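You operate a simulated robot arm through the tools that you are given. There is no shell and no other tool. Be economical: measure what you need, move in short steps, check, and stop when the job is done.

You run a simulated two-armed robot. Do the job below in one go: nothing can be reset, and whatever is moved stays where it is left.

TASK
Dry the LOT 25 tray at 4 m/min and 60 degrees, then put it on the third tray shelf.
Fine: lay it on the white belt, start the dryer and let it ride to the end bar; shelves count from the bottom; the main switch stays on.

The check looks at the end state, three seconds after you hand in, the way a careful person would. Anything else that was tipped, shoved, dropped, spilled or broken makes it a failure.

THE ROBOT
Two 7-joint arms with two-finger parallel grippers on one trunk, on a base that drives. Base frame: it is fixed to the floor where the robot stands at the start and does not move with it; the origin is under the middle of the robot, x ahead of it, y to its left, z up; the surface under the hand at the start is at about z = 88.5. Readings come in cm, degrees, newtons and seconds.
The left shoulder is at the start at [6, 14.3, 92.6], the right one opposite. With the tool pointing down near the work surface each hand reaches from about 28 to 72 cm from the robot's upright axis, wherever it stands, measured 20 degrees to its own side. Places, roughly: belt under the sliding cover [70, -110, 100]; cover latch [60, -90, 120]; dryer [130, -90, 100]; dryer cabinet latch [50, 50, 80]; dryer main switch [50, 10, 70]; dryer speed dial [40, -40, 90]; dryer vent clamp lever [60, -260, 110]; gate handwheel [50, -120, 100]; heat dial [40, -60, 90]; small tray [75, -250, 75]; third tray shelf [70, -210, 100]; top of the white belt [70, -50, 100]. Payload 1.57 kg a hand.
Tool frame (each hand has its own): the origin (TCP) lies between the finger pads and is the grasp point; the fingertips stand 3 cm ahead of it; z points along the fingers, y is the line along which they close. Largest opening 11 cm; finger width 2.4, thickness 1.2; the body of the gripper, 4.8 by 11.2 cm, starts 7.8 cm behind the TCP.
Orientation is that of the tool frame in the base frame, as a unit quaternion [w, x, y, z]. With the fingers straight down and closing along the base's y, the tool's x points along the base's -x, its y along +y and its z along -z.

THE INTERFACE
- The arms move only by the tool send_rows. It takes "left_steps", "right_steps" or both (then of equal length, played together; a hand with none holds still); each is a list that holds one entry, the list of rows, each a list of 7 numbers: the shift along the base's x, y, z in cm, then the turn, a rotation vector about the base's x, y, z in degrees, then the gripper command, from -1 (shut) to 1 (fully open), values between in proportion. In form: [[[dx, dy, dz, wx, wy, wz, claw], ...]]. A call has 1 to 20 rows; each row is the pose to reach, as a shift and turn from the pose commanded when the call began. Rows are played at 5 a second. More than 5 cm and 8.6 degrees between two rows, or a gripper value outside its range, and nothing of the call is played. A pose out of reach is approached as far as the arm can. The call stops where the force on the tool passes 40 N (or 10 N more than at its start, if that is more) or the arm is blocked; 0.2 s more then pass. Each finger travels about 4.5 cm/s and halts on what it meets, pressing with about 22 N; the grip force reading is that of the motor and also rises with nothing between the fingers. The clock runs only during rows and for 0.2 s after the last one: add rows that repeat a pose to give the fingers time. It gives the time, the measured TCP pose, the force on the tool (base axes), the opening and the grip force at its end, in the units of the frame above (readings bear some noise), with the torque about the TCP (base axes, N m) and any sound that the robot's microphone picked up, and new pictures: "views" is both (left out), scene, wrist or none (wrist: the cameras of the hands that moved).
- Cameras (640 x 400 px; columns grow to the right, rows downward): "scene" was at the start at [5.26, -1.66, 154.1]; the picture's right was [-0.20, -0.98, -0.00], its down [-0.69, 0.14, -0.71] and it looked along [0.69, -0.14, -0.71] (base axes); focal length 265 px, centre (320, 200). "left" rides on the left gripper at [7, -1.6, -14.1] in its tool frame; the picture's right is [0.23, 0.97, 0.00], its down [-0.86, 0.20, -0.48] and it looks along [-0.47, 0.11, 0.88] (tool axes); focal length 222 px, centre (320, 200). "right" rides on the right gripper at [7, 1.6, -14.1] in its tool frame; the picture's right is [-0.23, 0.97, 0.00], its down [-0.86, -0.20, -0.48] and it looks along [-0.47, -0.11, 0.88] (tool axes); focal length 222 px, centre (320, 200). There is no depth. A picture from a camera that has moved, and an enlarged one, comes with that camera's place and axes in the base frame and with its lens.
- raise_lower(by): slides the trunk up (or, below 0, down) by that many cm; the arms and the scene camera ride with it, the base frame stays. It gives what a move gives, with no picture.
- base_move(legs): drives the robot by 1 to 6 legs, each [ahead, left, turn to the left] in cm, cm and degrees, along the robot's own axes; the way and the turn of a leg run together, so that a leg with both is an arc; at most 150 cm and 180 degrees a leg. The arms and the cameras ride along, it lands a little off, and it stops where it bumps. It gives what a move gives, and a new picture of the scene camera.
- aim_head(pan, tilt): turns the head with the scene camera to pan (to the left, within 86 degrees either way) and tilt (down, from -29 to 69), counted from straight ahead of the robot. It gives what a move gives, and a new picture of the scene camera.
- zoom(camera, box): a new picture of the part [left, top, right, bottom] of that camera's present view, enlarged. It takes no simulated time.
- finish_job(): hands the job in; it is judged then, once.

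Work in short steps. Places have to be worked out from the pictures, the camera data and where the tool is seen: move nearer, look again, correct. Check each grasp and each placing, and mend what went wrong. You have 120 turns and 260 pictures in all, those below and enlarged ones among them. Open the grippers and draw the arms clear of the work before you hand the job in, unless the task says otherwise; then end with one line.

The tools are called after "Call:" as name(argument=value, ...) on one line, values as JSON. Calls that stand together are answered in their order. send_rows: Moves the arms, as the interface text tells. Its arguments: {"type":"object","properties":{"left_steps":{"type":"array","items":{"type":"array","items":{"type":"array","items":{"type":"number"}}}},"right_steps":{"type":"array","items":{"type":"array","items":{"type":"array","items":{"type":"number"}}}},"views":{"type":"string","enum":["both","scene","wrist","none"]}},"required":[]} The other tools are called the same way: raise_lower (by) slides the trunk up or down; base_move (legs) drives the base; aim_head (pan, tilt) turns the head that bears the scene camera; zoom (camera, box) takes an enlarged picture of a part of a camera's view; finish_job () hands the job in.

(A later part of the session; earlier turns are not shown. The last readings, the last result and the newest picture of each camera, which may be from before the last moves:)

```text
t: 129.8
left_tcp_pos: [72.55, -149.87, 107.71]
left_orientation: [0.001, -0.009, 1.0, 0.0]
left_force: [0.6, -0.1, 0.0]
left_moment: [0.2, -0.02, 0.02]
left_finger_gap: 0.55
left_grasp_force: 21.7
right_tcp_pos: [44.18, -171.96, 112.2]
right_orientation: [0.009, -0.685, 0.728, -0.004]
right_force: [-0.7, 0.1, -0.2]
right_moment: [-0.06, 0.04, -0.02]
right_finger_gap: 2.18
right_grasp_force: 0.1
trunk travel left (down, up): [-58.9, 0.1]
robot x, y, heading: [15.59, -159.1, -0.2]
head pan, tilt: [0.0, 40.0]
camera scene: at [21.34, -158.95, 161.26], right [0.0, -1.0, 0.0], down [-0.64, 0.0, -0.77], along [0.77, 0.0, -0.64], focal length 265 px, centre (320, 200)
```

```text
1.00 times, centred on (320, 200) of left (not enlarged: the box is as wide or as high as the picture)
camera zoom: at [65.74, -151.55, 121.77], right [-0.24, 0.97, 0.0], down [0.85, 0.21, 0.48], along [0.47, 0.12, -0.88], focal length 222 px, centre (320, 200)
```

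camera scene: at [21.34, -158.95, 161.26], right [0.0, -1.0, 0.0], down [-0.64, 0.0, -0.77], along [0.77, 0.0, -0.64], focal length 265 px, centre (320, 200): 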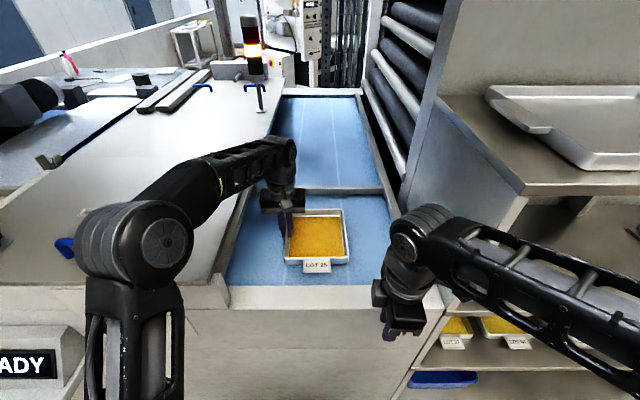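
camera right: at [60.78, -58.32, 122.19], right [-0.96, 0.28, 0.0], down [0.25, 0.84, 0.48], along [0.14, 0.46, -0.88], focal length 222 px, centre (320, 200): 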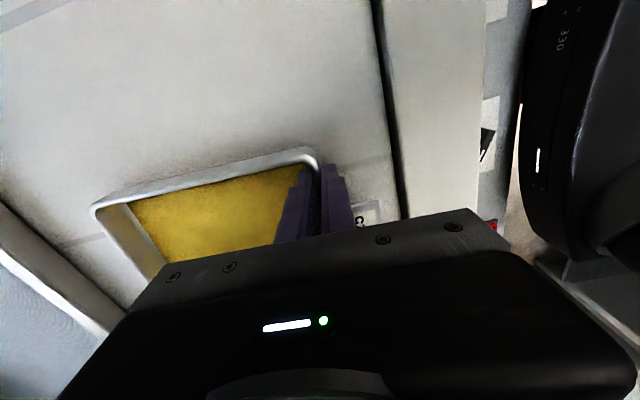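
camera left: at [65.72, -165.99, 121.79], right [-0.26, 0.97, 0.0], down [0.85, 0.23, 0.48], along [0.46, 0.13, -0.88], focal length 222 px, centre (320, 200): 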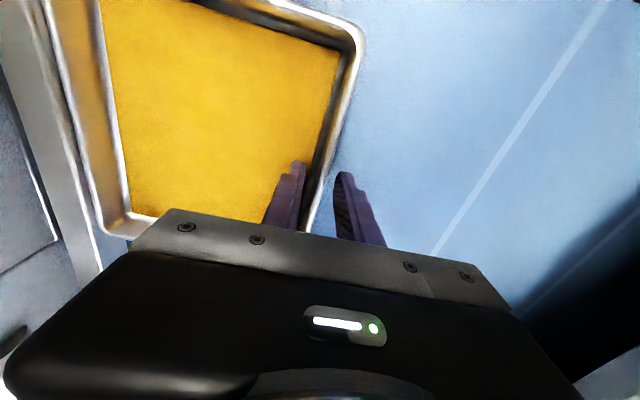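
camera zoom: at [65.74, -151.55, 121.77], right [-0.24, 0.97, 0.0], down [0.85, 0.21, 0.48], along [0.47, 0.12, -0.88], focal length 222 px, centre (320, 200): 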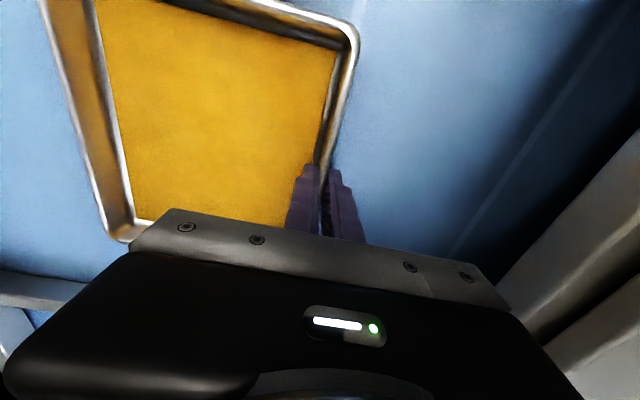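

The tray slid to y ≈ -150…-166, clear of the rack. Now I bring the right hand over the front rim right of the label.

Call:
send_rows(right_steps=[[[4, 2, 0.3, 0, 0, 1, -0.54], [8, 4, 0.3, 0, 0, 2, -0.54], [12, 6, 0.3, 0, 0, 3, -0.54], [16, 8, 0.3, 0, 0, 4, -0.54], [19.2, 8.9, 0, 0, 0, 4.5, -0.54], [19.2, 8.9, 0, 0, 0, 4.5, -0.54]]])

Call:
zoom(camera="right", box=[160, 60, 420, 260])

```text
t: 131.2
left_tcp_pos: [72.64, -149.89, 107.7]
left_orientation: [0.002, -0.009, 1.0, 0.0]
left_force: [-1.1, 1.2, 1.2]
left_moment: [0.03, -0.21, 0.08]
left_finger_gap: 0.53
left_grasp_force: 22.1
right_tcp_pos: [63.23, -163.15, 112.25]
right_orientation: [-0.008, 0.713, -0.702, 0.003]
right_force: [1.0, 0.5, -0.2]
right_moment: [-0.02, -0.01, -0.02]
right_finger_gap: 2.52
right_grasp_force: 0.1
trunk travel left (down, up): [-58.9, 0.1]
robot x, y, heading: [15.31, -159.23, -0.1]
head pan, tilt: [0.0, 40.0]
camera scene: at [21.35, -159.08, 161.26], right [0.0, -1.0, 0.0], down [-0.64, 0.0, -0.77], along [0.77, 0.0, -0.64], focal length 265 px, centre (320, 200)
camera right: at [61.48, -170.21, 126.29], right [-0.98, 0.21, -0.01], down [0.18, 0.85, 0.49], along [0.11, 0.47, -0.87], focal length 222 px, centre (320, 200)
```

scene: 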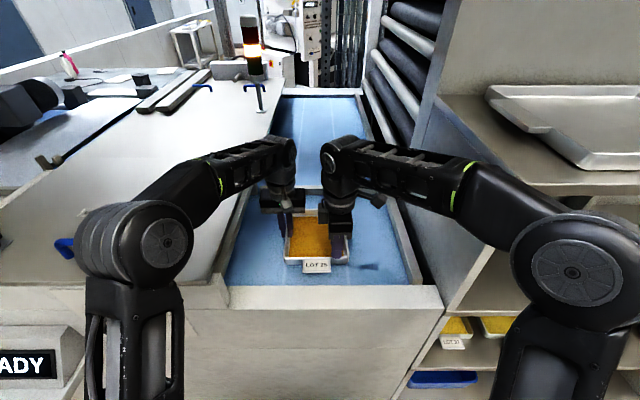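
right: 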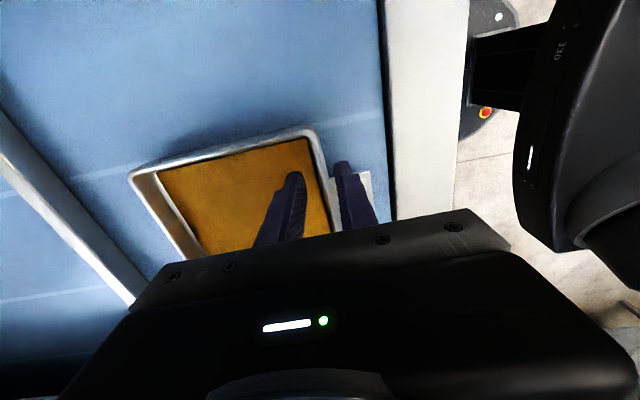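

```text
2.00 times, centred on (290, 160) of right
camera zoom: at [61.48, -170.21, 126.29], right [-0.98, 0.21, -0.01], down [0.18, 0.85, 0.49], along [0.11, 0.47, -0.87], focal length 444 px, centre (380, 280)
```

zoom: 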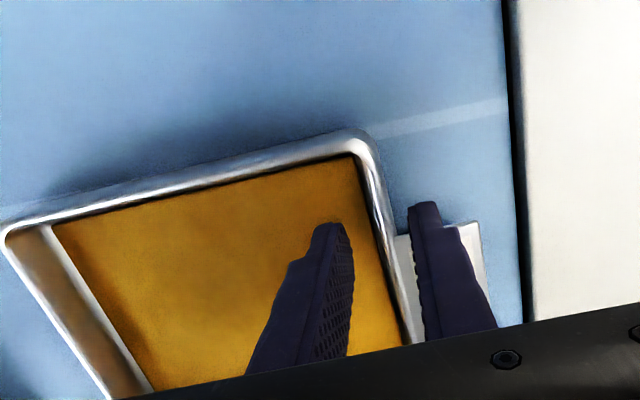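

The front rim is at x ≈ 63.1 and the label ends at y ≈ -161.3. I shift the right hand 0.45 cm away from the label and lower onto the rim.

Call:
send_rows(right_steps=[[[0, -0.45, -1.5, 0, 0, -1, -0.54], [0, -0.45, -3, 0, 0, -1, -0.54], [0, -0.45, -4, 0, 0, -1, -0.54], [0, -0.45, -4.7, 0, 0, -1, -0.54], [0, -0.45, -4.7, 0, 0, -1, -0.54]]], views="wrist")

Call:
zoom(camera="right", box=[200, 100, 420, 260])

```text
t: 132.4
left_tcp_pos: [72.5, -149.9, 107.61]
left_orientation: [0.001, -0.008, 1.0, 0.001]
left_force: [0.3, 1.8, 0.7]
left_moment: [-0.01, 0.0, 0.07]
left_finger_gap: 0.58
left_grasp_force: 21.9
right_tcp_pos: [63.23, -163.63, 107.42]
right_orientation: [-0.009, 0.707, -0.707, 0.004]
right_force: [-0.1, 0.2, -0.4]
right_moment: [-0.01, 0.0, -0.02]
right_finger_gap: 2.54
right_grasp_force: 0.0
trunk travel left (down, up): [-58.9, 0.1]
robot x, y, heading: [15.87, -159.16, -0.1]
head pan, tilt: [0.0, 40.0]
camera right: at [61.37, -170.61, 121.48], right [-0.97, 0.23, -0.01], down [0.19, 0.85, 0.49], along [0.12, 0.47, -0.87], focal length 222 px, centre (320, 200)
```

right: 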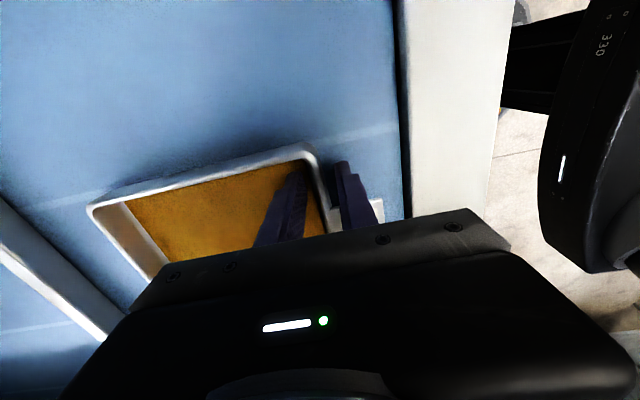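

```text
2.50 times, centred on (310, 180) of right
camera zoom: at [61.37, -170.61, 121.48], right [-0.97, 0.23, -0.01], down [0.19, 0.85, 0.49], along [0.12, 0.47, -0.87], focal length 555 px, centre (345, 250)
```

zoom: 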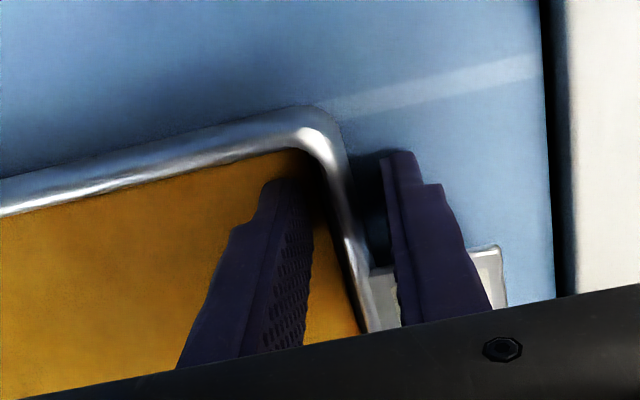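

Straddled without contact. I close the right gripper, then lift both 1 cm to test.

Call:
send_rows(right_steps=[[[0, 0, 0, 0, 0, 0, -0.75], [0, 0, 0, 0, 0, 0, -1], [0, 0, 0, 0, 0, 0, -1], [0, 0, 0, 0, 0, 0, -1], [0, 0, 0, 0, 0, 0, -1]]], views="none")

Call:
send_rows(left_steps=[[[0, 0, 0.4, 0, 0, 0, -1], [0, 0, 0.8, 0, 0, 0, -1], [0, 0, 1.2, 0, 0, 0, -1], [0, 0, 1.2, 0, 0, 0, -1]]], right_steps=[[[0, 0, 0.4, 0, 0, 0, -1], [0, 0, 0.8, 0, 0, 0, -1], [0, 0, 1.2, 0, 0, 0, -1], [0, 0, 1.2, 0, 0, 0, -1]]], views="scene")

```text
t: 133.6
left_tcp_pos: [72.53, -149.95, 107.79]
left_orientation: [0.002, -0.009, 1.0, 0.0]
left_force: [4.3, 1.1, -0.2]
left_moment: [0.01, -0.45, 0.07]
left_finger_gap: 0.53
left_grasp_force: 21.7
right_tcp_pos: [63.3, -163.61, 107.41]
right_orientation: [-0.008, 0.707, -0.707, 0.003]
right_force: [-6.2, -1.5, 1.0]
right_moment: [-0.04, 0.57, 0.55]
right_finger_gap: 0.57
right_grasp_force: 22.1
trunk travel left (down, up): [-58.9, 0.1]
robot x, y, heading: [15.5, -159.05, -0.2]
head pan, tilt: [0.0, 40.0]
```

```text
t: 134.6
left_tcp_pos: [72.61, -149.96, 108.83]
left_orientation: [0.002, -0.009, 1.0, 0.0]
left_force: [6.3, 0.5, 0.0]
left_moment: [-0.01, -0.28, 0.26]
left_finger_gap: 0.55
left_grasp_force: 22.0
right_tcp_pos: [63.26, -163.57, 108.69]
right_orientation: [-0.008, 0.708, -0.707, 0.003]
right_force: [-6.4, -0.9, -4.0]
right_moment: [-0.17, 0.55, 0.55]
right_finger_gap: 0.59
right_grasp_force: 21.8
trunk travel left (down, up): [-58.9, 0.1]
robot x, y, heading: [15.65, -159.16, -0.0]
head pan, tilt: [0.0, 40.0]
camera scene: at [21.39, -159.08, 161.26], right [0.0, -1.0, 0.0], down [-0.64, 0.0, -0.77], along [0.77, 0.0, -0.64], focal length 265 px, centre (320, 200)
```

scene: 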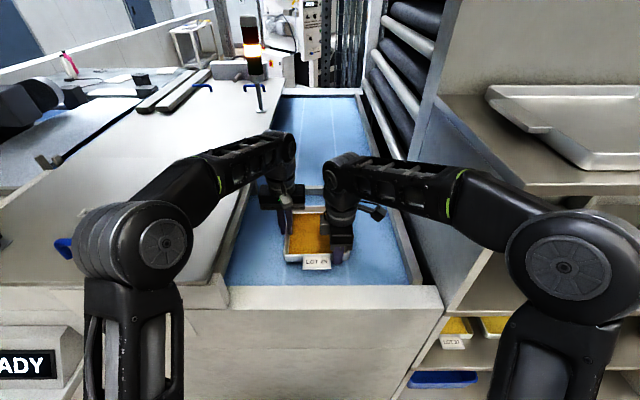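

Both gaps hold and the load is about 4 N: the tray is held. I lift a further 2.8 cm for the ledge, then will back out.

Call:
send_rows(left_steps=[[[0, 0, 0.7, 0, 0, 0, -1], [0, 0, 1.4, 0, 0, 0, -1], [0, 0, 2.1, 0, 0, 0, -1], [0, 0, 2.8, 0, 0, 0, -1], [0, 0, 2.8, 0, 0, 0, -1]]], right_steps=[[[0, 0, 0.7, 0, 0, 0, -1], [0, 0, 1.4, 0, 0, 0, -1], [0, 0, 2.1, 0, 0, 0, -1], [0, 0, 2.8, 0, 0, 0, -1], [0, 0, 2.8, 0, 0, 0, -1]]], views="scene")

Call:
zoom(camera="scene", box=[220, 170, 440, 300])

```text
t: 135.8
left_tcp_pos: [72.76, -150.01, 111.85]
left_orientation: [0.001, -0.009, 1.0, 0.001]
left_force: [4.3, 0.7, 1.7]
left_moment: [-0.05, -0.13, 0.09]
left_finger_gap: 0.56
left_grasp_force: 21.8
right_tcp_pos: [63.22, -163.6, 111.65]
right_orientation: [0.008, -0.707, 0.707, -0.004]
right_force: [-4.7, -1.5, -5.1]
right_moment: [-0.44, 0.58, 0.53]
right_finger_gap: 0.59
right_grasp_force: 22.1
trunk travel left (down, up): [-58.9, 0.1]
robot x, y, heading: [15.6, -159.15, 0.0]
head pan, tilt: [0.0, 40.0]
camera scene: at [21.39, -159.08, 161.26], right [0.0, -1.0, 0.0], down [-0.64, 0.0, -0.77], along [0.77, 0.0, -0.64], focal length 265 px, centre (320, 200)
```

scene: 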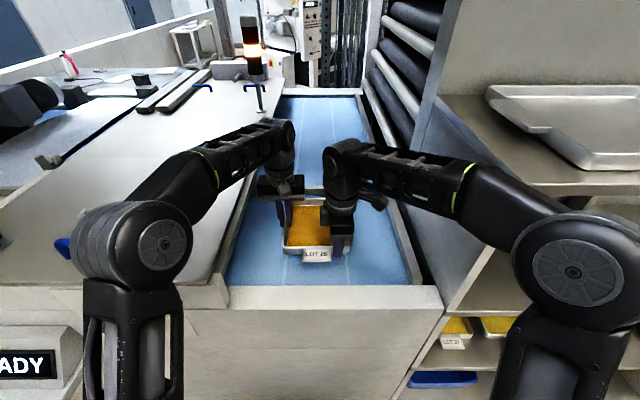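

```text
2.91 times, centred on (330, 235) of scene
camera zoom: at [21.39, -159.08, 161.26], right [0.0, -1.0, 0.0], down [-0.64, 0.0, -0.77], along [0.77, 0.0, -0.64], focal length 770 px, centre (291, 98)
```

zoom: 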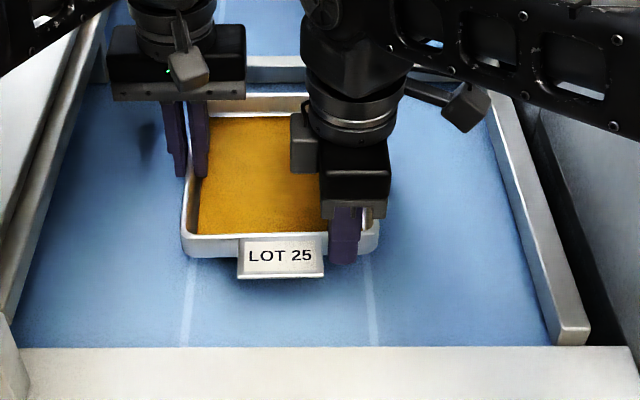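

The tray is lifted level. I back out 36 cm, then shift right 54 cm to stand in front of the shelf.

Call:
base_move(legs=[[-36, 0, 0], [0, -54, 0]])

Call:
zoom(camera="scene", box=[160, 40, 560, 290])

```text
t: 140.8
left_tcp_pos: [36.76, -203.59, 111.76]
left_orientation: [0.0, -0.012, 1.0, 0.0]
left_force: [2.9, -1.8, -0.9]
left_moment: [-0.12, -0.27, 0.1]
left_finger_gap: 0.55
left_grasp_force: 21.8
right_tcp_pos: [27.27, -217.39, 111.61]
right_orientation: [-0.008, 0.709, -0.705, 0.003]
right_force: [-2.4, 3.2, -1.1]
right_moment: [0.12, 0.47, 0.51]
right_finger_gap: 0.59
right_grasp_force: 21.9
trunk travel left (down, up): [-58.9, 0.1]
robot x, y, heading: [-20.26, -212.75, 0.2]
head pan, tilt: [0.0, 40.0]
camera scene: at [-14.64, -213.15, 161.26], right [0.0, -1.0, 0.0], down [-0.64, 0.0, -0.77], along [0.77, 0.0, -0.64], focal length 265 px, centre (320, 200)
```

scene: 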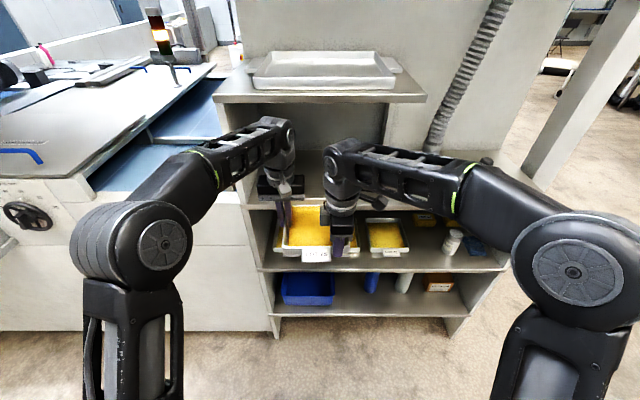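

```text
1.60 times, centred on (360, 165) of scene
camera zoom: at [-14.64, -213.15, 161.26], right [0.0, -1.0, 0.0], down [-0.64, 0.0, -0.77], along [0.77, 0.0, -0.64], focal length 424 px, centre (256, 256)
```

zoom: 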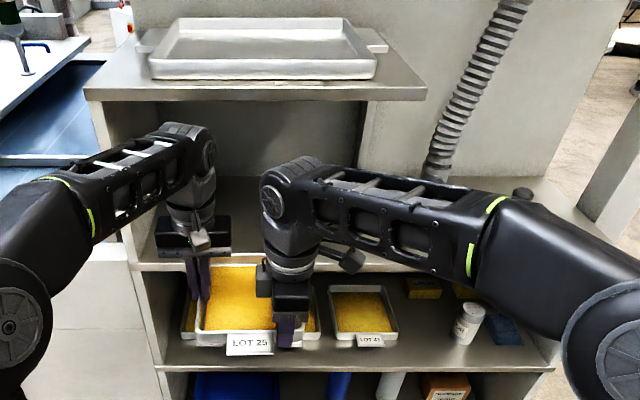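

Shelf 3 works out at z ≈ 99 with its front at x ≈ 57, and the top board's underside at z ≈ 136; my wrists top out 28 cm above the TCP, so it fits narrowly. I lower the trunk 5.5 cm.

Call:
raise_lower(by=-5.5)

Call:
base_move(legs=[[14, 0, 0]])

Call:
zoom(camera="scene", box=[160, 40, 560, 290])

Call:
zoom(camera="left", box=[0, 0, 640, 400])

Call:
zoom(camera="right", box=[0, 0, 640, 400])

```text
t: 141.8
left_tcp_pos: [36.64, -203.42, 106.32]
left_orientation: [0.001, -0.012, 1.0, 0.0]
left_force: [2.6, -1.4, -3.3]
left_moment: [-0.04, -0.45, -0.01]
left_finger_gap: 0.58
left_grasp_force: 22.1
right_tcp_pos: [27.39, -217.28, 106.04]
right_orientation: [-0.008, 0.71, -0.704, 0.003]
right_force: [-2.7, 0.9, -1.0]
right_moment: [0.24, 0.45, 0.46]
right_finger_gap: 0.58
right_grasp_force: 22.2
trunk travel left (down, up): [-53.4, 5.6]
robot x, y, heading: [-20.41, -212.86, 0.3]
head pan, tilt: [0.0, 40.0]
```

```text
t: 142.8
left_tcp_pos: [41.15, -203.2, 106.16]
left_orientation: [-0.002, -0.012, 1.0, 0.003]
left_force: [0.3, 0.8, -2.7]
left_moment: [0.04, 0.58, -0.09]
left_finger_gap: 0.56
left_grasp_force: 21.9
right_tcp_pos: [30.92, -216.99, 105.95]
right_orientation: [0.004, 0.713, -0.701, -0.007]
right_force: [-4.7, 1.5, -0.8]
right_moment: [0.21, -0.39, 0.27]
right_finger_gap: 0.58
right_grasp_force: 21.5
trunk travel left (down, up): [-53.4, 5.6]
robot x, y, heading: [-15.9, -212.77, 0.2]
head pan, tilt: [0.0, 40.0]
stopped in leg 1: the force on the tool passed its limit at 58 N (the readings are from after the stop); the commanded pose is now the measured one
camera scene: at [-10.04, -213.04, 155.75], right [0.0, -1.0, 0.0], down [-0.64, 0.0, -0.77], along [0.77, 0.0, -0.64], focal length 265 px, centre (320, 200)
```

scene: 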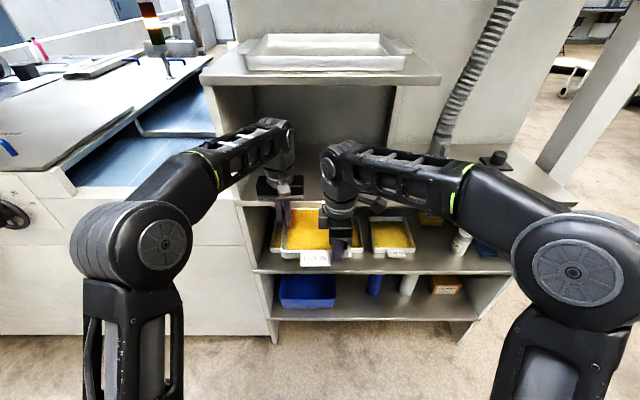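

```text
1.60 times, centred on (360, 165) of scene
camera zoom: at [-10.04, -213.04, 155.75], right [0.0, -1.0, 0.0], down [-0.64, 0.0, -0.77], along [0.77, 0.0, -0.64], focal length 424 px, centre (256, 256)
```

zoom: 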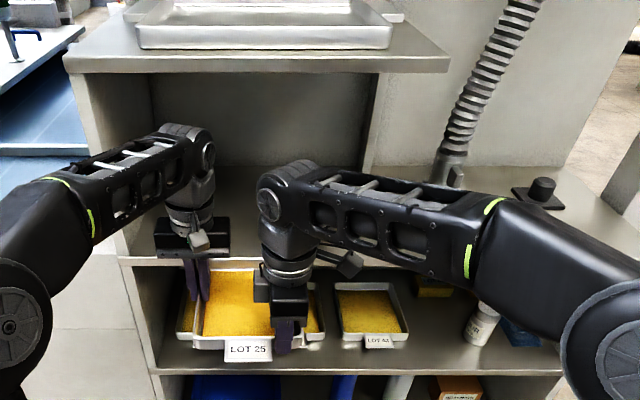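

```text
1.00 times, centred on (320, 200) of left (not enlarged: the box is as wide or as high as the picture)
camera zoom: at [34.37, -205.08, 120.26], right [-0.25, 0.97, 0.01], down [0.85, 0.22, 0.47], along [0.46, 0.12, -0.88], focal length 222 px, centre (320, 200)
```

zoom: 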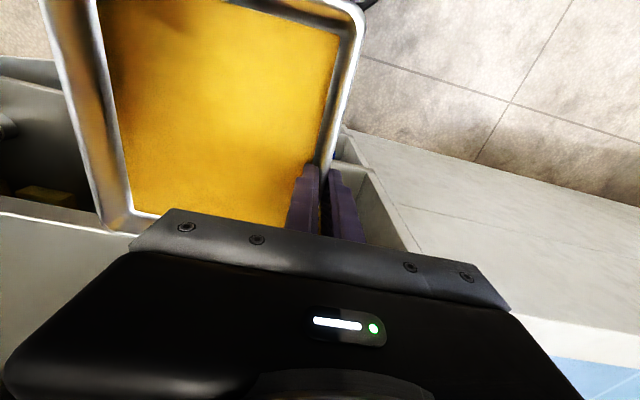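

```text
1.00 times, centred on (320, 200) of right (not enlarged: the box is as wide or as high as the picture)
camera zoom: at [29.56, -223.93, 119.96], right [-0.98, 0.21, 0.01], down [0.19, 0.86, 0.48], along [0.09, 0.47, -0.88], focal length 222 px, centre (320, 200)
```

zoom: 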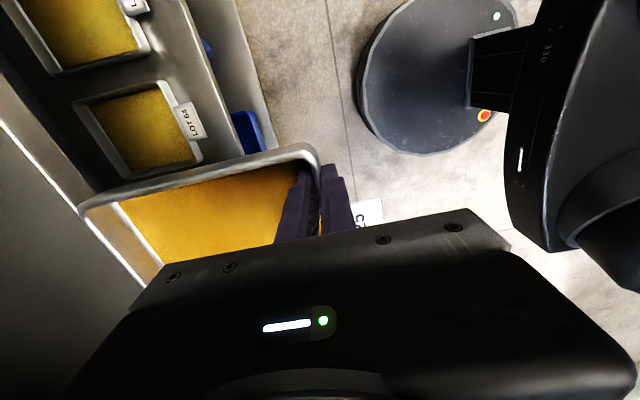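

The tray's back edge met the shelf edge: so the shelf front is at x ≈ 50.6 and its top near z ≈ 104. I back off 6 cm and check that the tray is still held properly.

Call:
base_move(legs=[[-6, 0, 0]])

Call:
raise_lower(by=5.4)

Call:
zoom(camera="scene", box=[220, 120, 440, 270])

Call:
zoom(camera="right", box=[0, 0, 640, 400])

```text
t: 143.7
left_tcp_pos: [34.99, -203.36, 106.37]
left_orientation: [-0.001, -0.012, 1.0, 0.003]
left_force: [2.1, 0.5, -2.7]
left_moment: [0.08, 0.3, -0.02]
left_finger_gap: 0.54
left_grasp_force: 21.7
right_tcp_pos: [24.73, -217.17, 105.87]
right_orientation: [0.003, 0.711, -0.703, -0.005]
right_force: [-2.6, -0.7, 1.2]
right_moment: [0.14, -0.44, 0.34]
right_finger_gap: 0.61
right_grasp_force: 21.7
trunk travel left (down, up): [-53.4, 5.6]
robot x, y, heading: [-22.3, -213.12, 0.2]
head pan, tilt: [0.0, 40.0]
camera scene: at [-16.24, -213.08, 155.77], right [0.0, -1.0, 0.0], down [-0.64, 0.0, -0.77], along [0.77, 0.0, -0.64], focal length 265 px, centre (320, 200)
```

scene: 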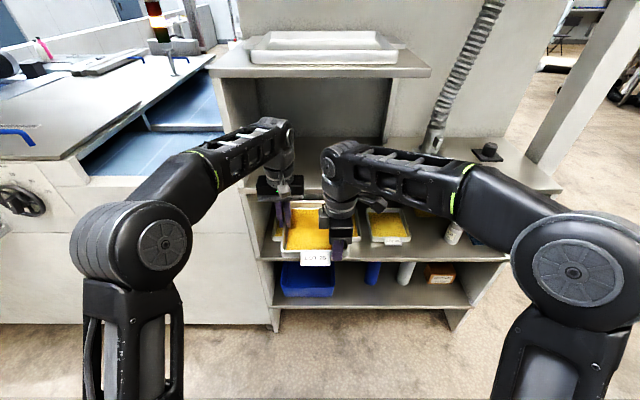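

```text
t: 144.7
left_tcp_pos: [35.2, -203.35, 111.63]
left_orientation: [-0.003, -0.012, 1.0, 0.003]
left_force: [1.2, 0.3, -3.0]
left_moment: [0.11, 0.37, -0.04]
left_finger_gap: 0.57
left_grasp_force: 21.6
right_tcp_pos: [24.95, -217.09, 111.22]
right_orientation: [0.003, 0.711, -0.703, -0.005]
right_force: [-1.3, 0.6, -1.3]
right_moment: [0.14, -0.38, 0.37]
right_finger_gap: 0.56
right_grasp_force: 22.4
trunk travel left (down, up): [-58.8, 0.2]
robot x, y, heading: [-22.07, -212.92, 0.0]
head pan, tilt: [0.0, 40.0]
```

```text
2.67 times, centred on (330, 195) of scene
camera zoom: at [-16.0, -213.08, 161.15], right [0.0, -1.0, 0.0], down [-0.64, 0.0, -0.77], along [0.77, 0.0, -0.64], focal length 706 px, centre (293, 213)
```

zoom: 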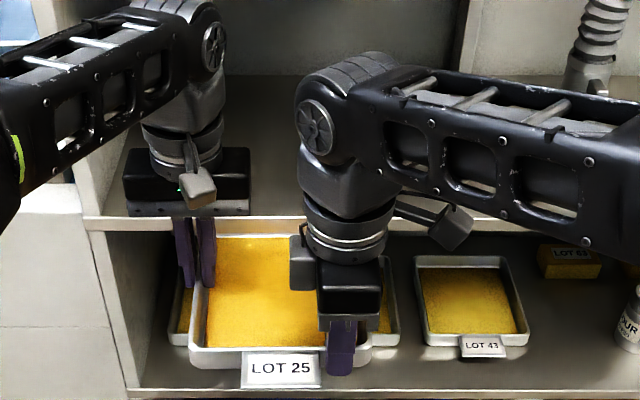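

```text
1.00 times, centred on (320, 200) of right (not enlarged: the box is as wide or as high as the picture)
camera zoom: at [23.6, -224.05, 125.37], right [-0.98, 0.21, 0.01], down [0.19, 0.86, 0.48], along [0.09, 0.47, -0.88], focal length 222 px, centre (320, 200)
```

zoom: 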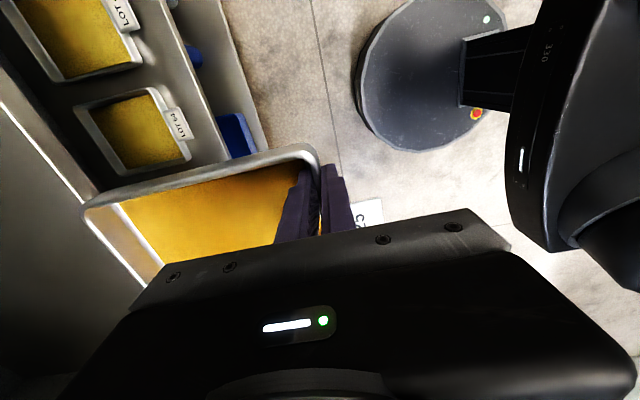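

The tray is still well held and level; its bottom should be near 106.4 against a shelf at about 104. I drive forward 11 cm so the tray's back 5 cm overlaps the shelf.

Call:
base_move(legs=[[11, 0, 0]])

Call:
zoom(camera="scene", box=[200, 80, 440, 250])

```text
t: 145.9
left_tcp_pos: [46.48, -203.42, 111.59]
left_orientation: [-0.003, -0.012, 1.0, 0.002]
left_force: [2.9, -0.4, -3.5]
left_moment: [0.12, 0.23, -0.05]
left_finger_gap: 0.57
left_grasp_force: 22.7
right_tcp_pos: [36.21, -217.04, 111.22]
right_orientation: [0.003, 0.712, -0.702, -0.005]
right_force: [-2.5, 0.9, 0.5]
right_moment: [0.21, -0.31, 0.35]
right_finger_gap: 0.6
right_grasp_force: 21.9
trunk travel left (down, up): [-58.8, 0.2]
robot x, y, heading: [-10.57, -213.26, 0.0]
head pan, tilt: [0.0, 40.0]
camera scene: at [-4.78, -213.04, 161.16], right [0.0, -1.0, 0.0], down [-0.64, 0.0, -0.77], along [0.77, 0.0, -0.64], focal length 265 px, centre (320, 200)
```

scene: 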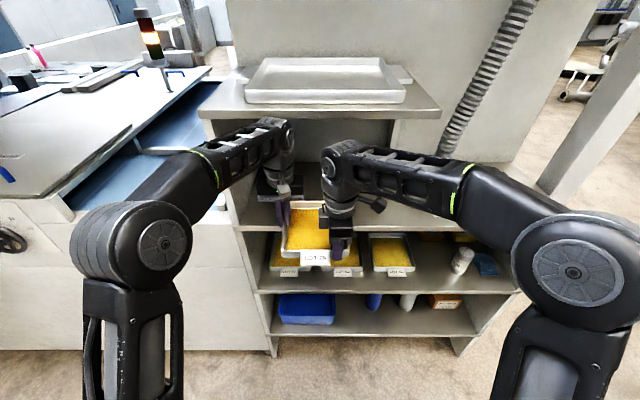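

```text
2.35 times, centred on (320, 165) of scene
camera zoom: at [-4.78, -213.04, 161.16], right [0.0, -1.0, 0.0], down [-0.64, 0.0, -0.77], along [0.77, 0.0, -0.64], focal length 623 px, centre (320, 282)
```

zoom: 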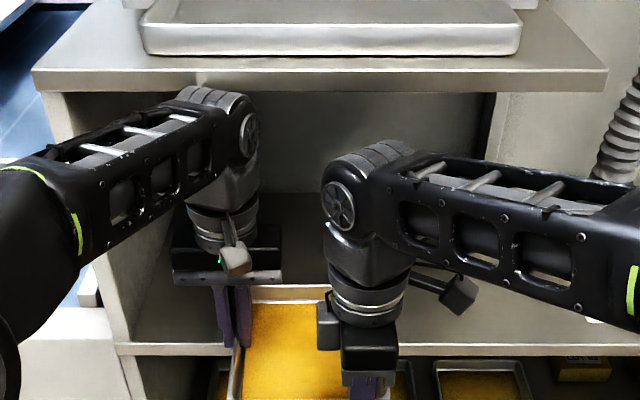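

No bump: the tray's back edge is over the shelf. I lower with the arms in small steps until the back touches down.

Call:
send_rows(left_steps=[[[0, 0, -0.4, 0, 0, 0, -1], [0, 0, -0.8, 0, 0, 0, -1], [0, 0, -1.2, 0, 0, 0, -1], [0, 0, -1.2, 0, 0, 0, -1]]], right_steps=[[[0, 0, -0.4, 0, 0, 0, -1], [0, 0, -0.8, 0, 0, 0, -1], [0, 0, -1.2, 0, 0, 0, -1], [0, 0, -1.2, 0, 0, 0, -1]]], views="none")

Call:
send_rows(left_steps=[[[0, 0, -0.25, 0, 0, 0, -1], [0, 0, -0.5, 0, 0, 0, -1], [0, 0, -0.75, 0, 0, 0, -1], [0, 0, -0.75, 0, 0, 0, -1]]], right_steps=[[[0, 0, -0.25, 0, 0, 0, -1], [0, 0, -0.5, 0, 0, 0, -1], [0, 0, -0.75, 0, 0, 0, -1], [0, 0, -0.75, 0, 0, 0, -1]]], views="none")

```text
t: 146.9
left_tcp_pos: [46.32, -203.21, 110.26]
left_orientation: [-0.002, -0.012, 1.0, 0.002]
left_force: [6.6, 3.2, -5.9]
left_moment: [0.17, -0.06, 0.02]
left_finger_gap: 0.56
left_grasp_force: 21.9
right_tcp_pos: [36.13, -217.04, 109.99]
right_orientation: [0.003, 0.712, -0.703, -0.005]
right_force: [-6.1, -3.1, 3.7]
right_moment: [0.48, -0.24, 0.42]
right_finger_gap: 0.58
right_grasp_force: 22.1
trunk travel left (down, up): [-58.8, 0.2]
robot x, y, heading: [-10.93, -212.91, 0.1]
head pan, tilt: [0.0, 40.0]
```

```text
t: 147.9
left_tcp_pos: [46.32, -203.39, 109.54]
left_orientation: [-0.001, -0.012, 1.0, 0.001]
left_force: [5.3, 2.5, 0.6]
left_moment: [0.13, 0.57, 0.02]
left_finger_gap: 0.58
left_grasp_force: 21.6
right_tcp_pos: [36.12, -217.14, 109.28]
right_orientation: [0.004, 0.711, -0.703, -0.005]
right_force: [-5.5, -3.5, -4.7]
right_moment: [-0.39, -0.26, 0.43]
right_finger_gap: 0.58
right_grasp_force: 22.1
trunk travel left (down, up): [-58.8, 0.2]
robot x, y, heading: [-10.56, -213.58, 0.1]
head pan, tilt: [0.0, 40.0]
```

Still carrying the full weight; continue lowering gently.

Call:
send_rows(left_steps=[[[0, 0, -0.2, 0, 0, 0, -1], [0, 0, -0.4, 0, 0, 0, -1], [0, 0, -0.6, 0, 0, 0, -1], [0, 0, -0.6, 0, 0, 0, -1]]], right_steps=[[[0, 0, -0.2, 0, 0, 0, -1], [0, 0, -0.4, 0, 0, 0, -1], [0, 0, -0.6, 0, 0, 0, -1], [0, 0, -0.6, 0, 0, 0, -1]]], views="none")

Call:
send_rows(left_steps=[[[0, 0, -0.2, 0, 0, 0, -1], [0, 0, -0.4, 0, 0, 0, -1], [0, 0, -0.4, 0, 0, 0, -1]]], right_steps=[[[0, 0, -0.2, 0, 0, 0, -1], [0, 0, -0.4, 0, 0, 0, -1], [0, 0, -0.4, 0, 0, 0, -1]]], views="none")

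```text
t: 148.9
left_tcp_pos: [46.24, -203.34, 108.98]
left_orientation: [-0.003, -0.012, 1.0, 0.003]
left_force: [4.8, 2.5, -3.4]
left_moment: [0.2, 0.0, -0.03]
left_finger_gap: 0.58
left_grasp_force: 22.0
right_tcp_pos: [36.19, -217.13, 108.71]
right_orientation: [0.003, 0.711, -0.703, -0.005]
right_force: [-5.1, -3.3, 0.5]
right_moment: [0.17, -0.15, 0.43]
right_finger_gap: 0.59
right_grasp_force: 22.4
trunk travel left (down, up): [-58.8, 0.2]
robot x, y, heading: [-10.69, -212.89, 0.0]
head pan, tilt: [0.0, 40.0]
```

```text
t: 149.7
left_tcp_pos: [46.32, -203.4, 108.82]
left_orientation: [-0.001, -0.013, 1.0, 0.002]
left_force: [3.0, 2.0, 1.1]
left_moment: [0.03, -0.71, -0.07]
left_finger_gap: 0.56
left_grasp_force: 22.0
right_tcp_pos: [36.08, -217.09, 108.36]
right_orientation: [0.002, 0.712, -0.702, -0.004]
right_force: [-0.8, -1.8, 8.0]
right_moment: [-0.61, -0.55, 0.31]
right_finger_gap: 0.58
right_grasp_force: 22.0
trunk travel left (down, up): [-58.8, 0.2]
robot x, y, heading: [-10.82, -213.4, 0.1]
head pan, tilt: [0.0, 40.0]
```

The back has touched down (upward push of about 9 N). Now I open the left hand, slide it along the rim toward the front, then lift it clear while the right hand keeps the front.

Call:
send_rows(left_steps=[[[0, 0, 0, 0, 0, 0, -0.8], [0, 0, 0, 0, 0, 0, -0.6], [0, 0, 0, 0, 0, 0, -0.56], [-2, 0, 0, 0, 0, 0, -0.56], [-4.5, 0, 0, 0, 0, 0, -0.56], [-4.5, 0, 1.5, 0, 0, 0, -0.56], [-4.5, 0, 3, 0, 0, 0, -0.56]]])

Call:
zoom(camera="scene", box=[200, 120, 440, 290])

```text
t: 151.3
left_tcp_pos: [41.78, -203.46, 111.73]
left_orientation: [-0.003, -0.012, 1.0, 0.002]
left_force: [-1.1, -0.1, 0.2]
left_moment: [0.0, 0.03, 0.02]
left_finger_gap: 2.43
left_grasp_force: 0.0
right_tcp_pos: [36.07, -217.13, 108.29]
right_orientation: [0.002, 0.712, -0.702, -0.006]
right_force: [-0.8, 1.9, 2.8]
right_moment: [-0.34, -0.57, 0.2]
right_finger_gap: 0.58
right_grasp_force: 21.4
trunk travel left (down, up): [-58.8, 0.2]
robot x, y, heading: [-10.59, -212.86, 0.3]
head pan, tilt: [0.0, 40.0]
camera scene: at [-4.94, -213.03, 161.16], right [0.0, -1.0, 0.0], down [-0.64, 0.0, -0.77], along [0.77, 0.0, -0.64], focal length 265 px, centre (320, 200)
camera left: at [34.94, -205.2, 125.83], right [-0.25, 0.97, 0.01], down [0.85, 0.22, 0.48], along [0.46, 0.12, -0.88], focal length 222 px, centre (320, 200)
```

scene: 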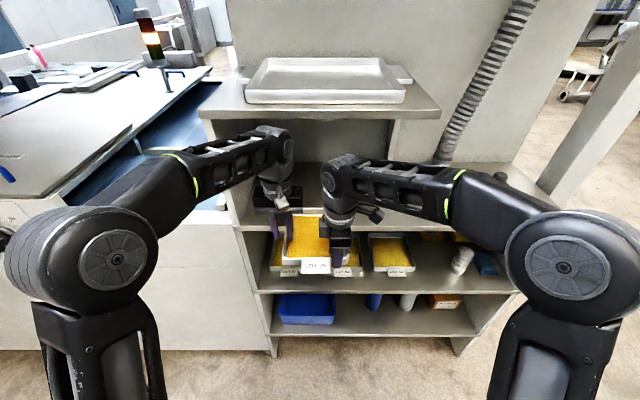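
left: 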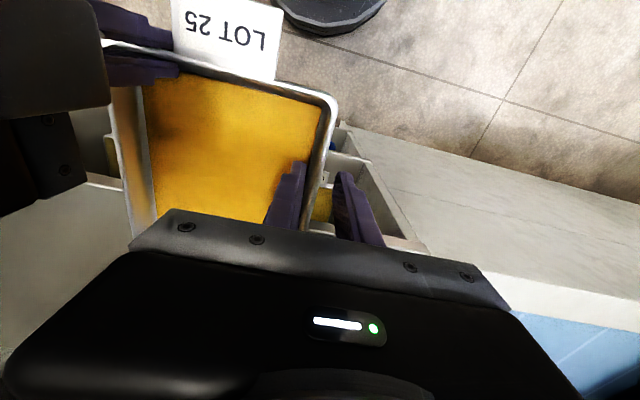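

```text
2.35 times, centred on (320, 205) of scene
camera zoom: at [-4.94, -213.03, 161.16], right [0.0, -1.0, 0.0], down [-0.64, 0.0, -0.77], along [0.77, 0.0, -0.64], focal length 623 px, centre (320, 188)
```

zoom: 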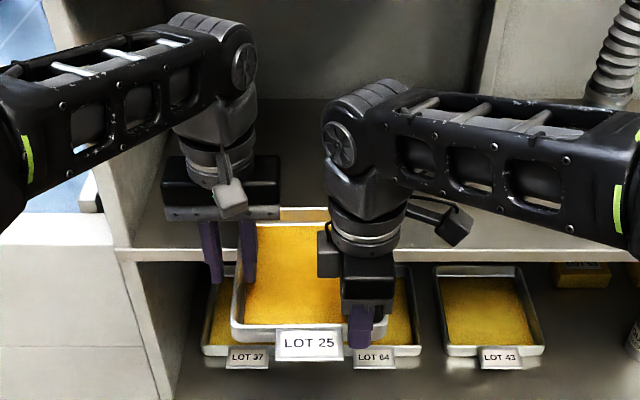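

The tray stays level between shelf and right hand. I retract the left hand, then push the tray 9 cm inward with the right hand still gripping.

Call:
send_rows(left_steps=[[[-3, 1, 0, 0, 0, 0, -0.56], [-6, 3, 0, 0, 0, 0, -0.56], [-9, 5, 0, 0, 0, 0, -0.56], [-11, 6, 0, 0, 0, 0, -0.8], [-11, 6, 0, 0, 0, 0, -1], [-11, 6, 0, 0, 0, 0, -1], [-11, 6, 0, 0, 0, 0, -1], [-11, 6, 0, 0, 0, 0, -1], [-11, 6, 0, 0, 0, 0, -1], [-11, 6, 0, 0, 0, 0, -1], [-11, 6, 0, 0, 0, 0, -1], [-11, 6, 0, 0, 0, 0, -1]]], right_steps=[[[0, 0, 0.1, 0, 0, 0, -1], [0, 0, 0.2, 0, 0, 0, -1], [1, 0, 0.2, 0, 0, 0, -1], [2, 0, 0.2, 0, 0, 0, -1], [3, 0, 0.2, 0, 0, 0, -1], [4, 0, 0.2, 0, 0, 0, -1], [5, 0, 0.2, 0, 0, 0, -1], [6, 0, 0.2, 0, 0, 0, -1], [7, 0, 0.2, 0, 0, 0, -1], [8, 0, 0.2, 0, 0, 0, -1], [9, 0, 0.2, 0, 0, 0, -1], [9, 0, 0.2, 0, 0, 0, -1]]], views="scene")

Call:
zoom(camera="scene", box=[200, 120, 440, 290])

Call:
zoom(camera="right", box=[0, 0, 640, 400])

```text
t: 153.9
left_tcp_pos: [30.92, -197.28, 111.68]
left_orientation: [-0.002, -0.013, 1.0, 0.003]
left_force: [0.5, -0.5, 0.3]
left_moment: [0.01, 0.03, 0.03]
left_finger_gap: 0.0
left_grasp_force: 21.9
right_tcp_pos: [45.18, -217.08, 108.63]
right_orientation: [0.002, 0.711, -0.703, -0.005]
right_force: [1.0, 0.2, -0.6]
right_moment: [-0.22, -0.26, -0.04]
right_finger_gap: 0.58
right_grasp_force: 21.6
trunk travel left (down, up): [-58.8, 0.2]
robot x, y, heading: [-10.83, -213.12, 0.0]
head pan, tilt: [0.0, 40.0]
camera scene: at [-4.89, -213.06, 161.16], right [0.0, -1.0, 0.0], down [-0.64, 0.0, -0.77], along [0.77, 0.0, -0.64], focal length 265 px, centre (320, 200)
```

scene: 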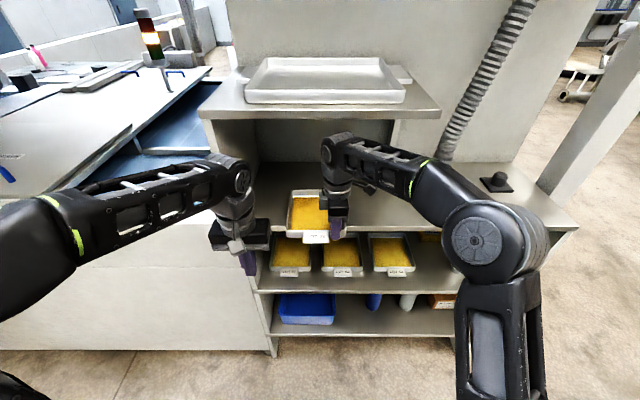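

```text
2.35 times, centred on (320, 205) of scene
camera zoom: at [-4.89, -213.06, 161.16], right [0.0, -1.0, 0.0], down [-0.64, 0.0, -0.77], along [0.77, 0.0, -0.64], focal length 623 px, centre (320, 188)
```

zoom: 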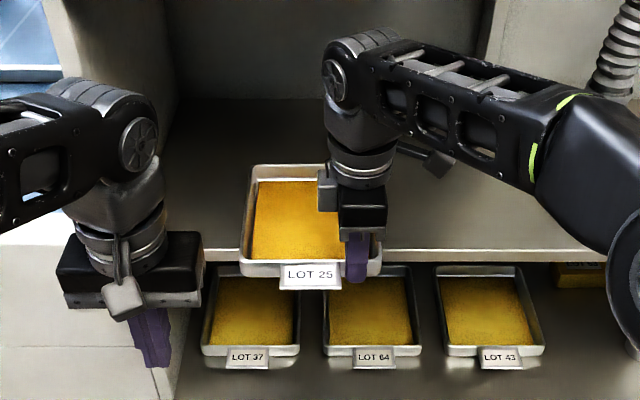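

```text
1.00 times, centred on (320, 200) of right (not enlarged: the box is as wide or as high as the picture)
camera zoom: at [43.76, -224.07, 122.67], right [-0.98, 0.22, 0.01], down [0.19, 0.86, 0.48], along [0.09, 0.47, -0.88], focal length 222 px, centre (320, 200)
```

zoom: 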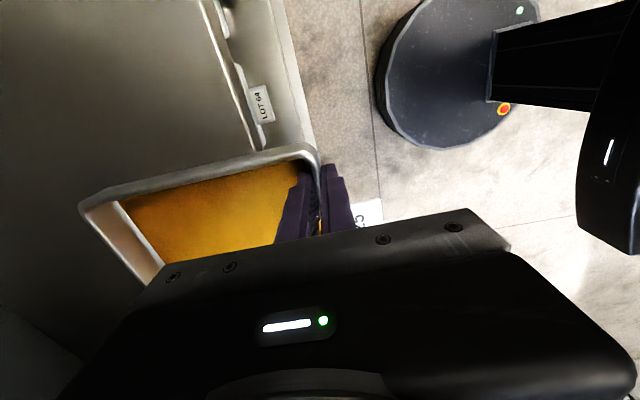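

About 14 of the tray's 19 cm is over the shelf, so it is stable. I settle it, open the right hand, lift 2.5 cm and draw back.

Call:
send_rows(right_steps=[[[0, 0, -0.2, 0, 0, 0, -1], [0, 0, -0.3, 0, 0, 0, -1], [0, 0, -0.3, 0, 0, 0, -0.8], [0, 0, -0.3, 0, 0, 0, -0.6], [0, 0, -0.2, 0, 0, 0, -0.56], [0, 0, 1, 0, 0, 0, -0.56], [0, 0, 2.5, 0, 0, 0, -0.56], [-4, 0, 2.7, 0, 0, 0, -0.56], [-8, 0, 2.7, 0, 0, 0, -0.8], [-12, 0, 2.7, 0, 0, 0, -1]]], views="scene")

Call:
zoom(camera="scene", box=[200, 120, 440, 290])

```text
t: 156.1
left_tcp_pos: [30.73, -197.33, 111.7]
left_orientation: [-0.002, -0.012, 1.0, 0.004]
left_force: [0.1, 0.1, 0.0]
left_moment: [-0.01, -0.03, 0.03]
left_finger_gap: 0.0
left_grasp_force: 21.1
right_tcp_pos: [33.02, -216.96, 111.47]
right_orientation: [0.002, 0.711, -0.703, -0.004]
right_force: [-0.6, -0.4, -0.6]
right_moment: [-0.02, -0.04, 0.01]
right_finger_gap: 0.01
right_grasp_force: 13.3
trunk travel left (down, up): [-58.8, 0.2]
robot x, y, heading: [-10.75, -213.35, -0.2]
head pan, tilt: [0.0, 40.0]
camera scene: at [-5.06, -213.11, 161.17], right [0.0, -1.0, 0.0], down [-0.64, 0.0, -0.77], along [0.77, 0.0, -0.64], focal length 265 px, centre (320, 200)
```

scene: 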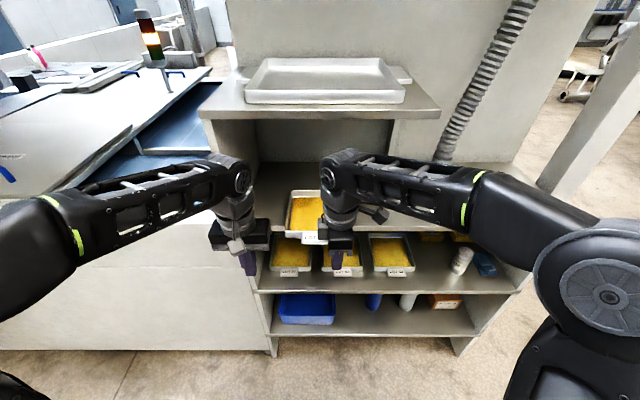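

```text
2.35 times, centred on (320, 205) of scene
camera zoom: at [-5.06, -213.11, 161.17], right [0.0, -1.0, 0.0], down [-0.64, 0.0, -0.77], along [0.77, 0.0, -0.64], focal length 623 px, centre (320, 188)
```

zoom: 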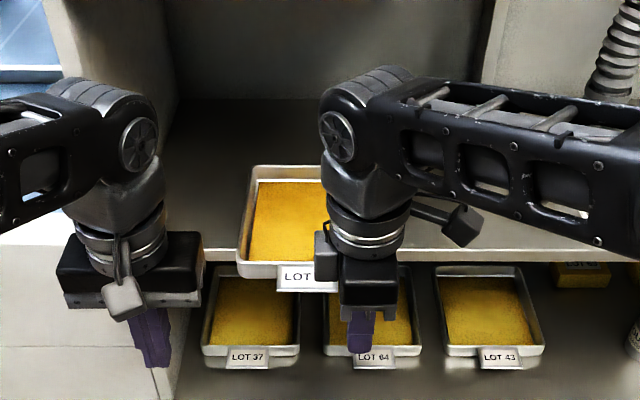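

The tray rests stably on the shelf. To push it in squarely, I'll use the left hand fully open and pitched 35°, one finger each side of the label. First I move the right hand aside and bring the left in front.

Call:
send_rows(right_steps=[[[-2, -4, 0, 0, 0, 0, -1], [-4, -8, 0, 0, 0, 0, -1], [-5, -12, 0, 0, 0, 0, -1], [-5, -16, 0, 0, 0, 0, -1], [-5, -17, 0, 0, 0, 0, -1], [-5, -17, 0, 0, 0, 0, -1], [-5, -17, 0, 0, 0, 0, -1], [-5, -17, 0, 0, 0, 0, -1], [-5, -17, 0, 0, 0, 0, -1]]], left_steps=[[[0, 0, 0, 0, 0, 0, -0.5], [0, 0, 0, 0, 0, 0, 0], [0, 0, 0, 0, 0, 0, 0.5], [1, -2, 0, 0, -7, -1, 1], [2, -5.5, 0, 0, -14, -1, 1], [3, -9, 0, 0, -21, -1, 1], [3.5, -12, 0, 0, -28, -1, 1], [3.5, -14.1, 0, 0, -35, -1, 1], [3.5, -14.1, 0, 0, -35, -1, 1]]])

```text
t: 158.1
left_tcp_pos: [34.31, -211.29, 111.47]
left_orientation: [0.299, -0.004, 0.954, -0.002]
left_force: [-0.3, 0.1, -0.3]
left_moment: [0.01, 0.01, 0.0]
left_finger_gap: 10.99
left_grasp_force: 0.1
right_tcp_pos: [27.99, -234.13, 111.26]
right_orientation: [0.003, 0.711, -0.703, -0.005]
right_force: [0.2, 0.2, -0.2]
right_moment: [-0.02, -0.02, 0.01]
right_finger_gap: 0.0
right_grasp_force: 21.4
trunk travel left (down, up): [-58.8, 0.2]
robot x, y, heading: [-10.77, -213.12, -0.1]
head pan, tilt: [0.0, 40.0]
camera scene: at [-4.89, -213.04, 161.16], right [0.0, -1.0, 0.0], down [-0.64, 0.0, -0.77], along [0.77, 0.0, -0.64], focal length 265 px, centre (320, 200)
camera right: at [26.6, -241.1, 125.41], right [-0.98, 0.22, 0.01], down [0.19, 0.86, 0.48], along [0.09, 0.47, -0.88], focal length 222 px, centre (320, 200)
camera left: at [20.61, -212.95, 119.14], right [-0.19, 0.97, -0.14], down [0.43, 0.21, 0.88], along [0.88, 0.11, -0.46], focal length 222 px, centre (320, 200)
```

scene: 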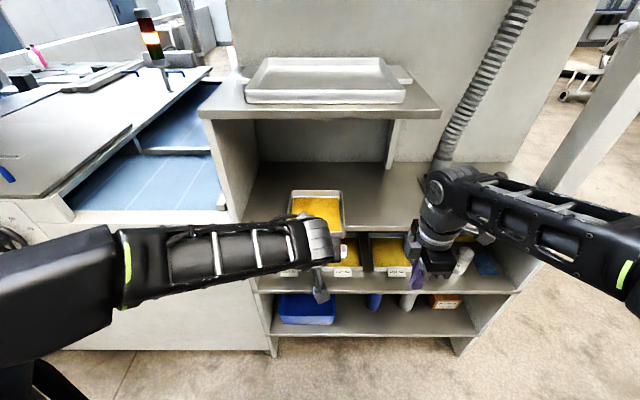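
right: 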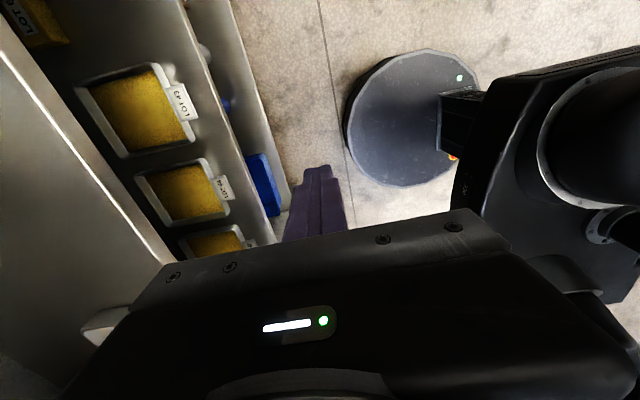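
left: 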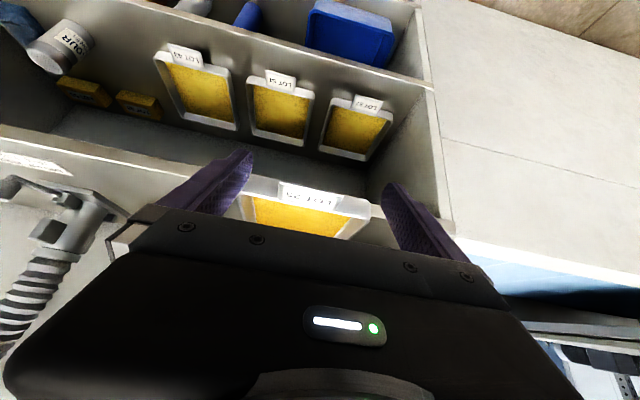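

The open fingers straddle the label with the tray centred between them. I lower 3.2 cm and advance to just short of the front wall.

Call:
send_rows(left_steps=[[[0, -0.1, -1.6, 0, 0, 0, 1], [0, -0.1, -3.2, 0, 0, 0, 1], [2.5, -0.1, -3.2, 0, 0, 0, 1], [5, -0.1, -3.2, 0, 0, 0, 1], [7, -0.1, -3.2, 0, 0, 0, 1], [7, -0.1, -3.2, 0, 0, 0, 1]]], views="wrist")

Call:
zoom(camera="scene", box=[220, 130, 440, 290])

```text
t: 159.5
left_tcp_pos: [41.38, -211.47, 108.37]
left_orientation: [0.3, -0.003, 0.954, -0.002]
left_force: [0.4, -0.8, 0.1]
left_moment: [-0.03, 0.01, -0.02]
left_finger_gap: 10.98
left_grasp_force: 0.2
right_tcp_pos: [28.08, -234.2, 111.28]
right_orientation: [0.003, 0.712, -0.703, -0.005]
right_force: [-0.3, -0.4, 0.8]
right_moment: [0.0, -0.01, 0.02]
right_finger_gap: 0.01
right_grasp_force: 21.5
trunk travel left (down, up): [-58.8, 0.2]
robot x, y, heading: [-10.56, -213.06, 0.1]
head pan, tilt: [0.0, 40.0]
camera left: at [27.66, -213.09, 115.96], right [-0.19, 0.97, -0.13], down [0.43, 0.21, 0.88], along [0.88, 0.11, -0.46], focal length 222 px, centre (320, 200)
```

left: 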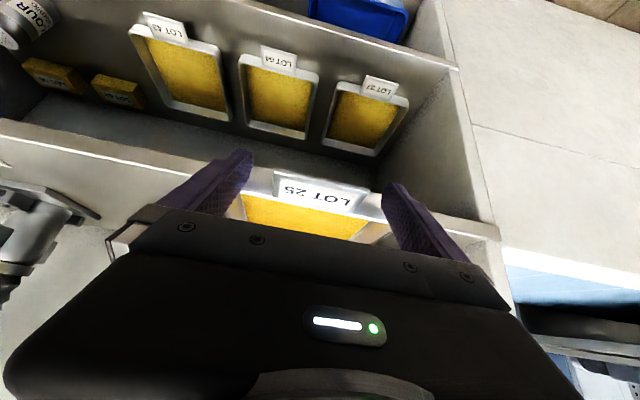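

```text
2.50 times, centred on (330, 210) of scene
camera zoom: at [-4.95, -213.05, 161.16], right [0.0, -1.0, 0.0], down [-0.64, 0.0, -0.77], along [0.77, 0.0, -0.64], focal length 662 px, centre (295, 175)
```

zoom: 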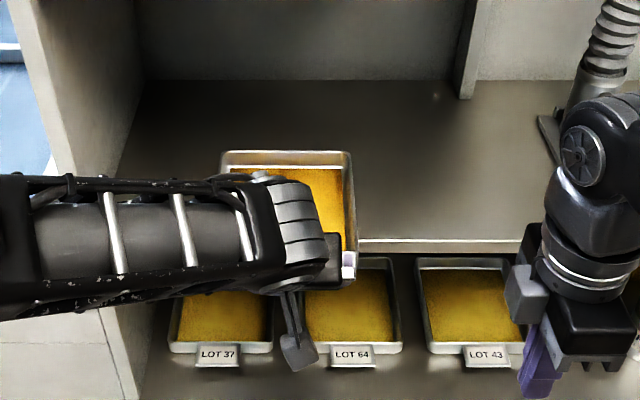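

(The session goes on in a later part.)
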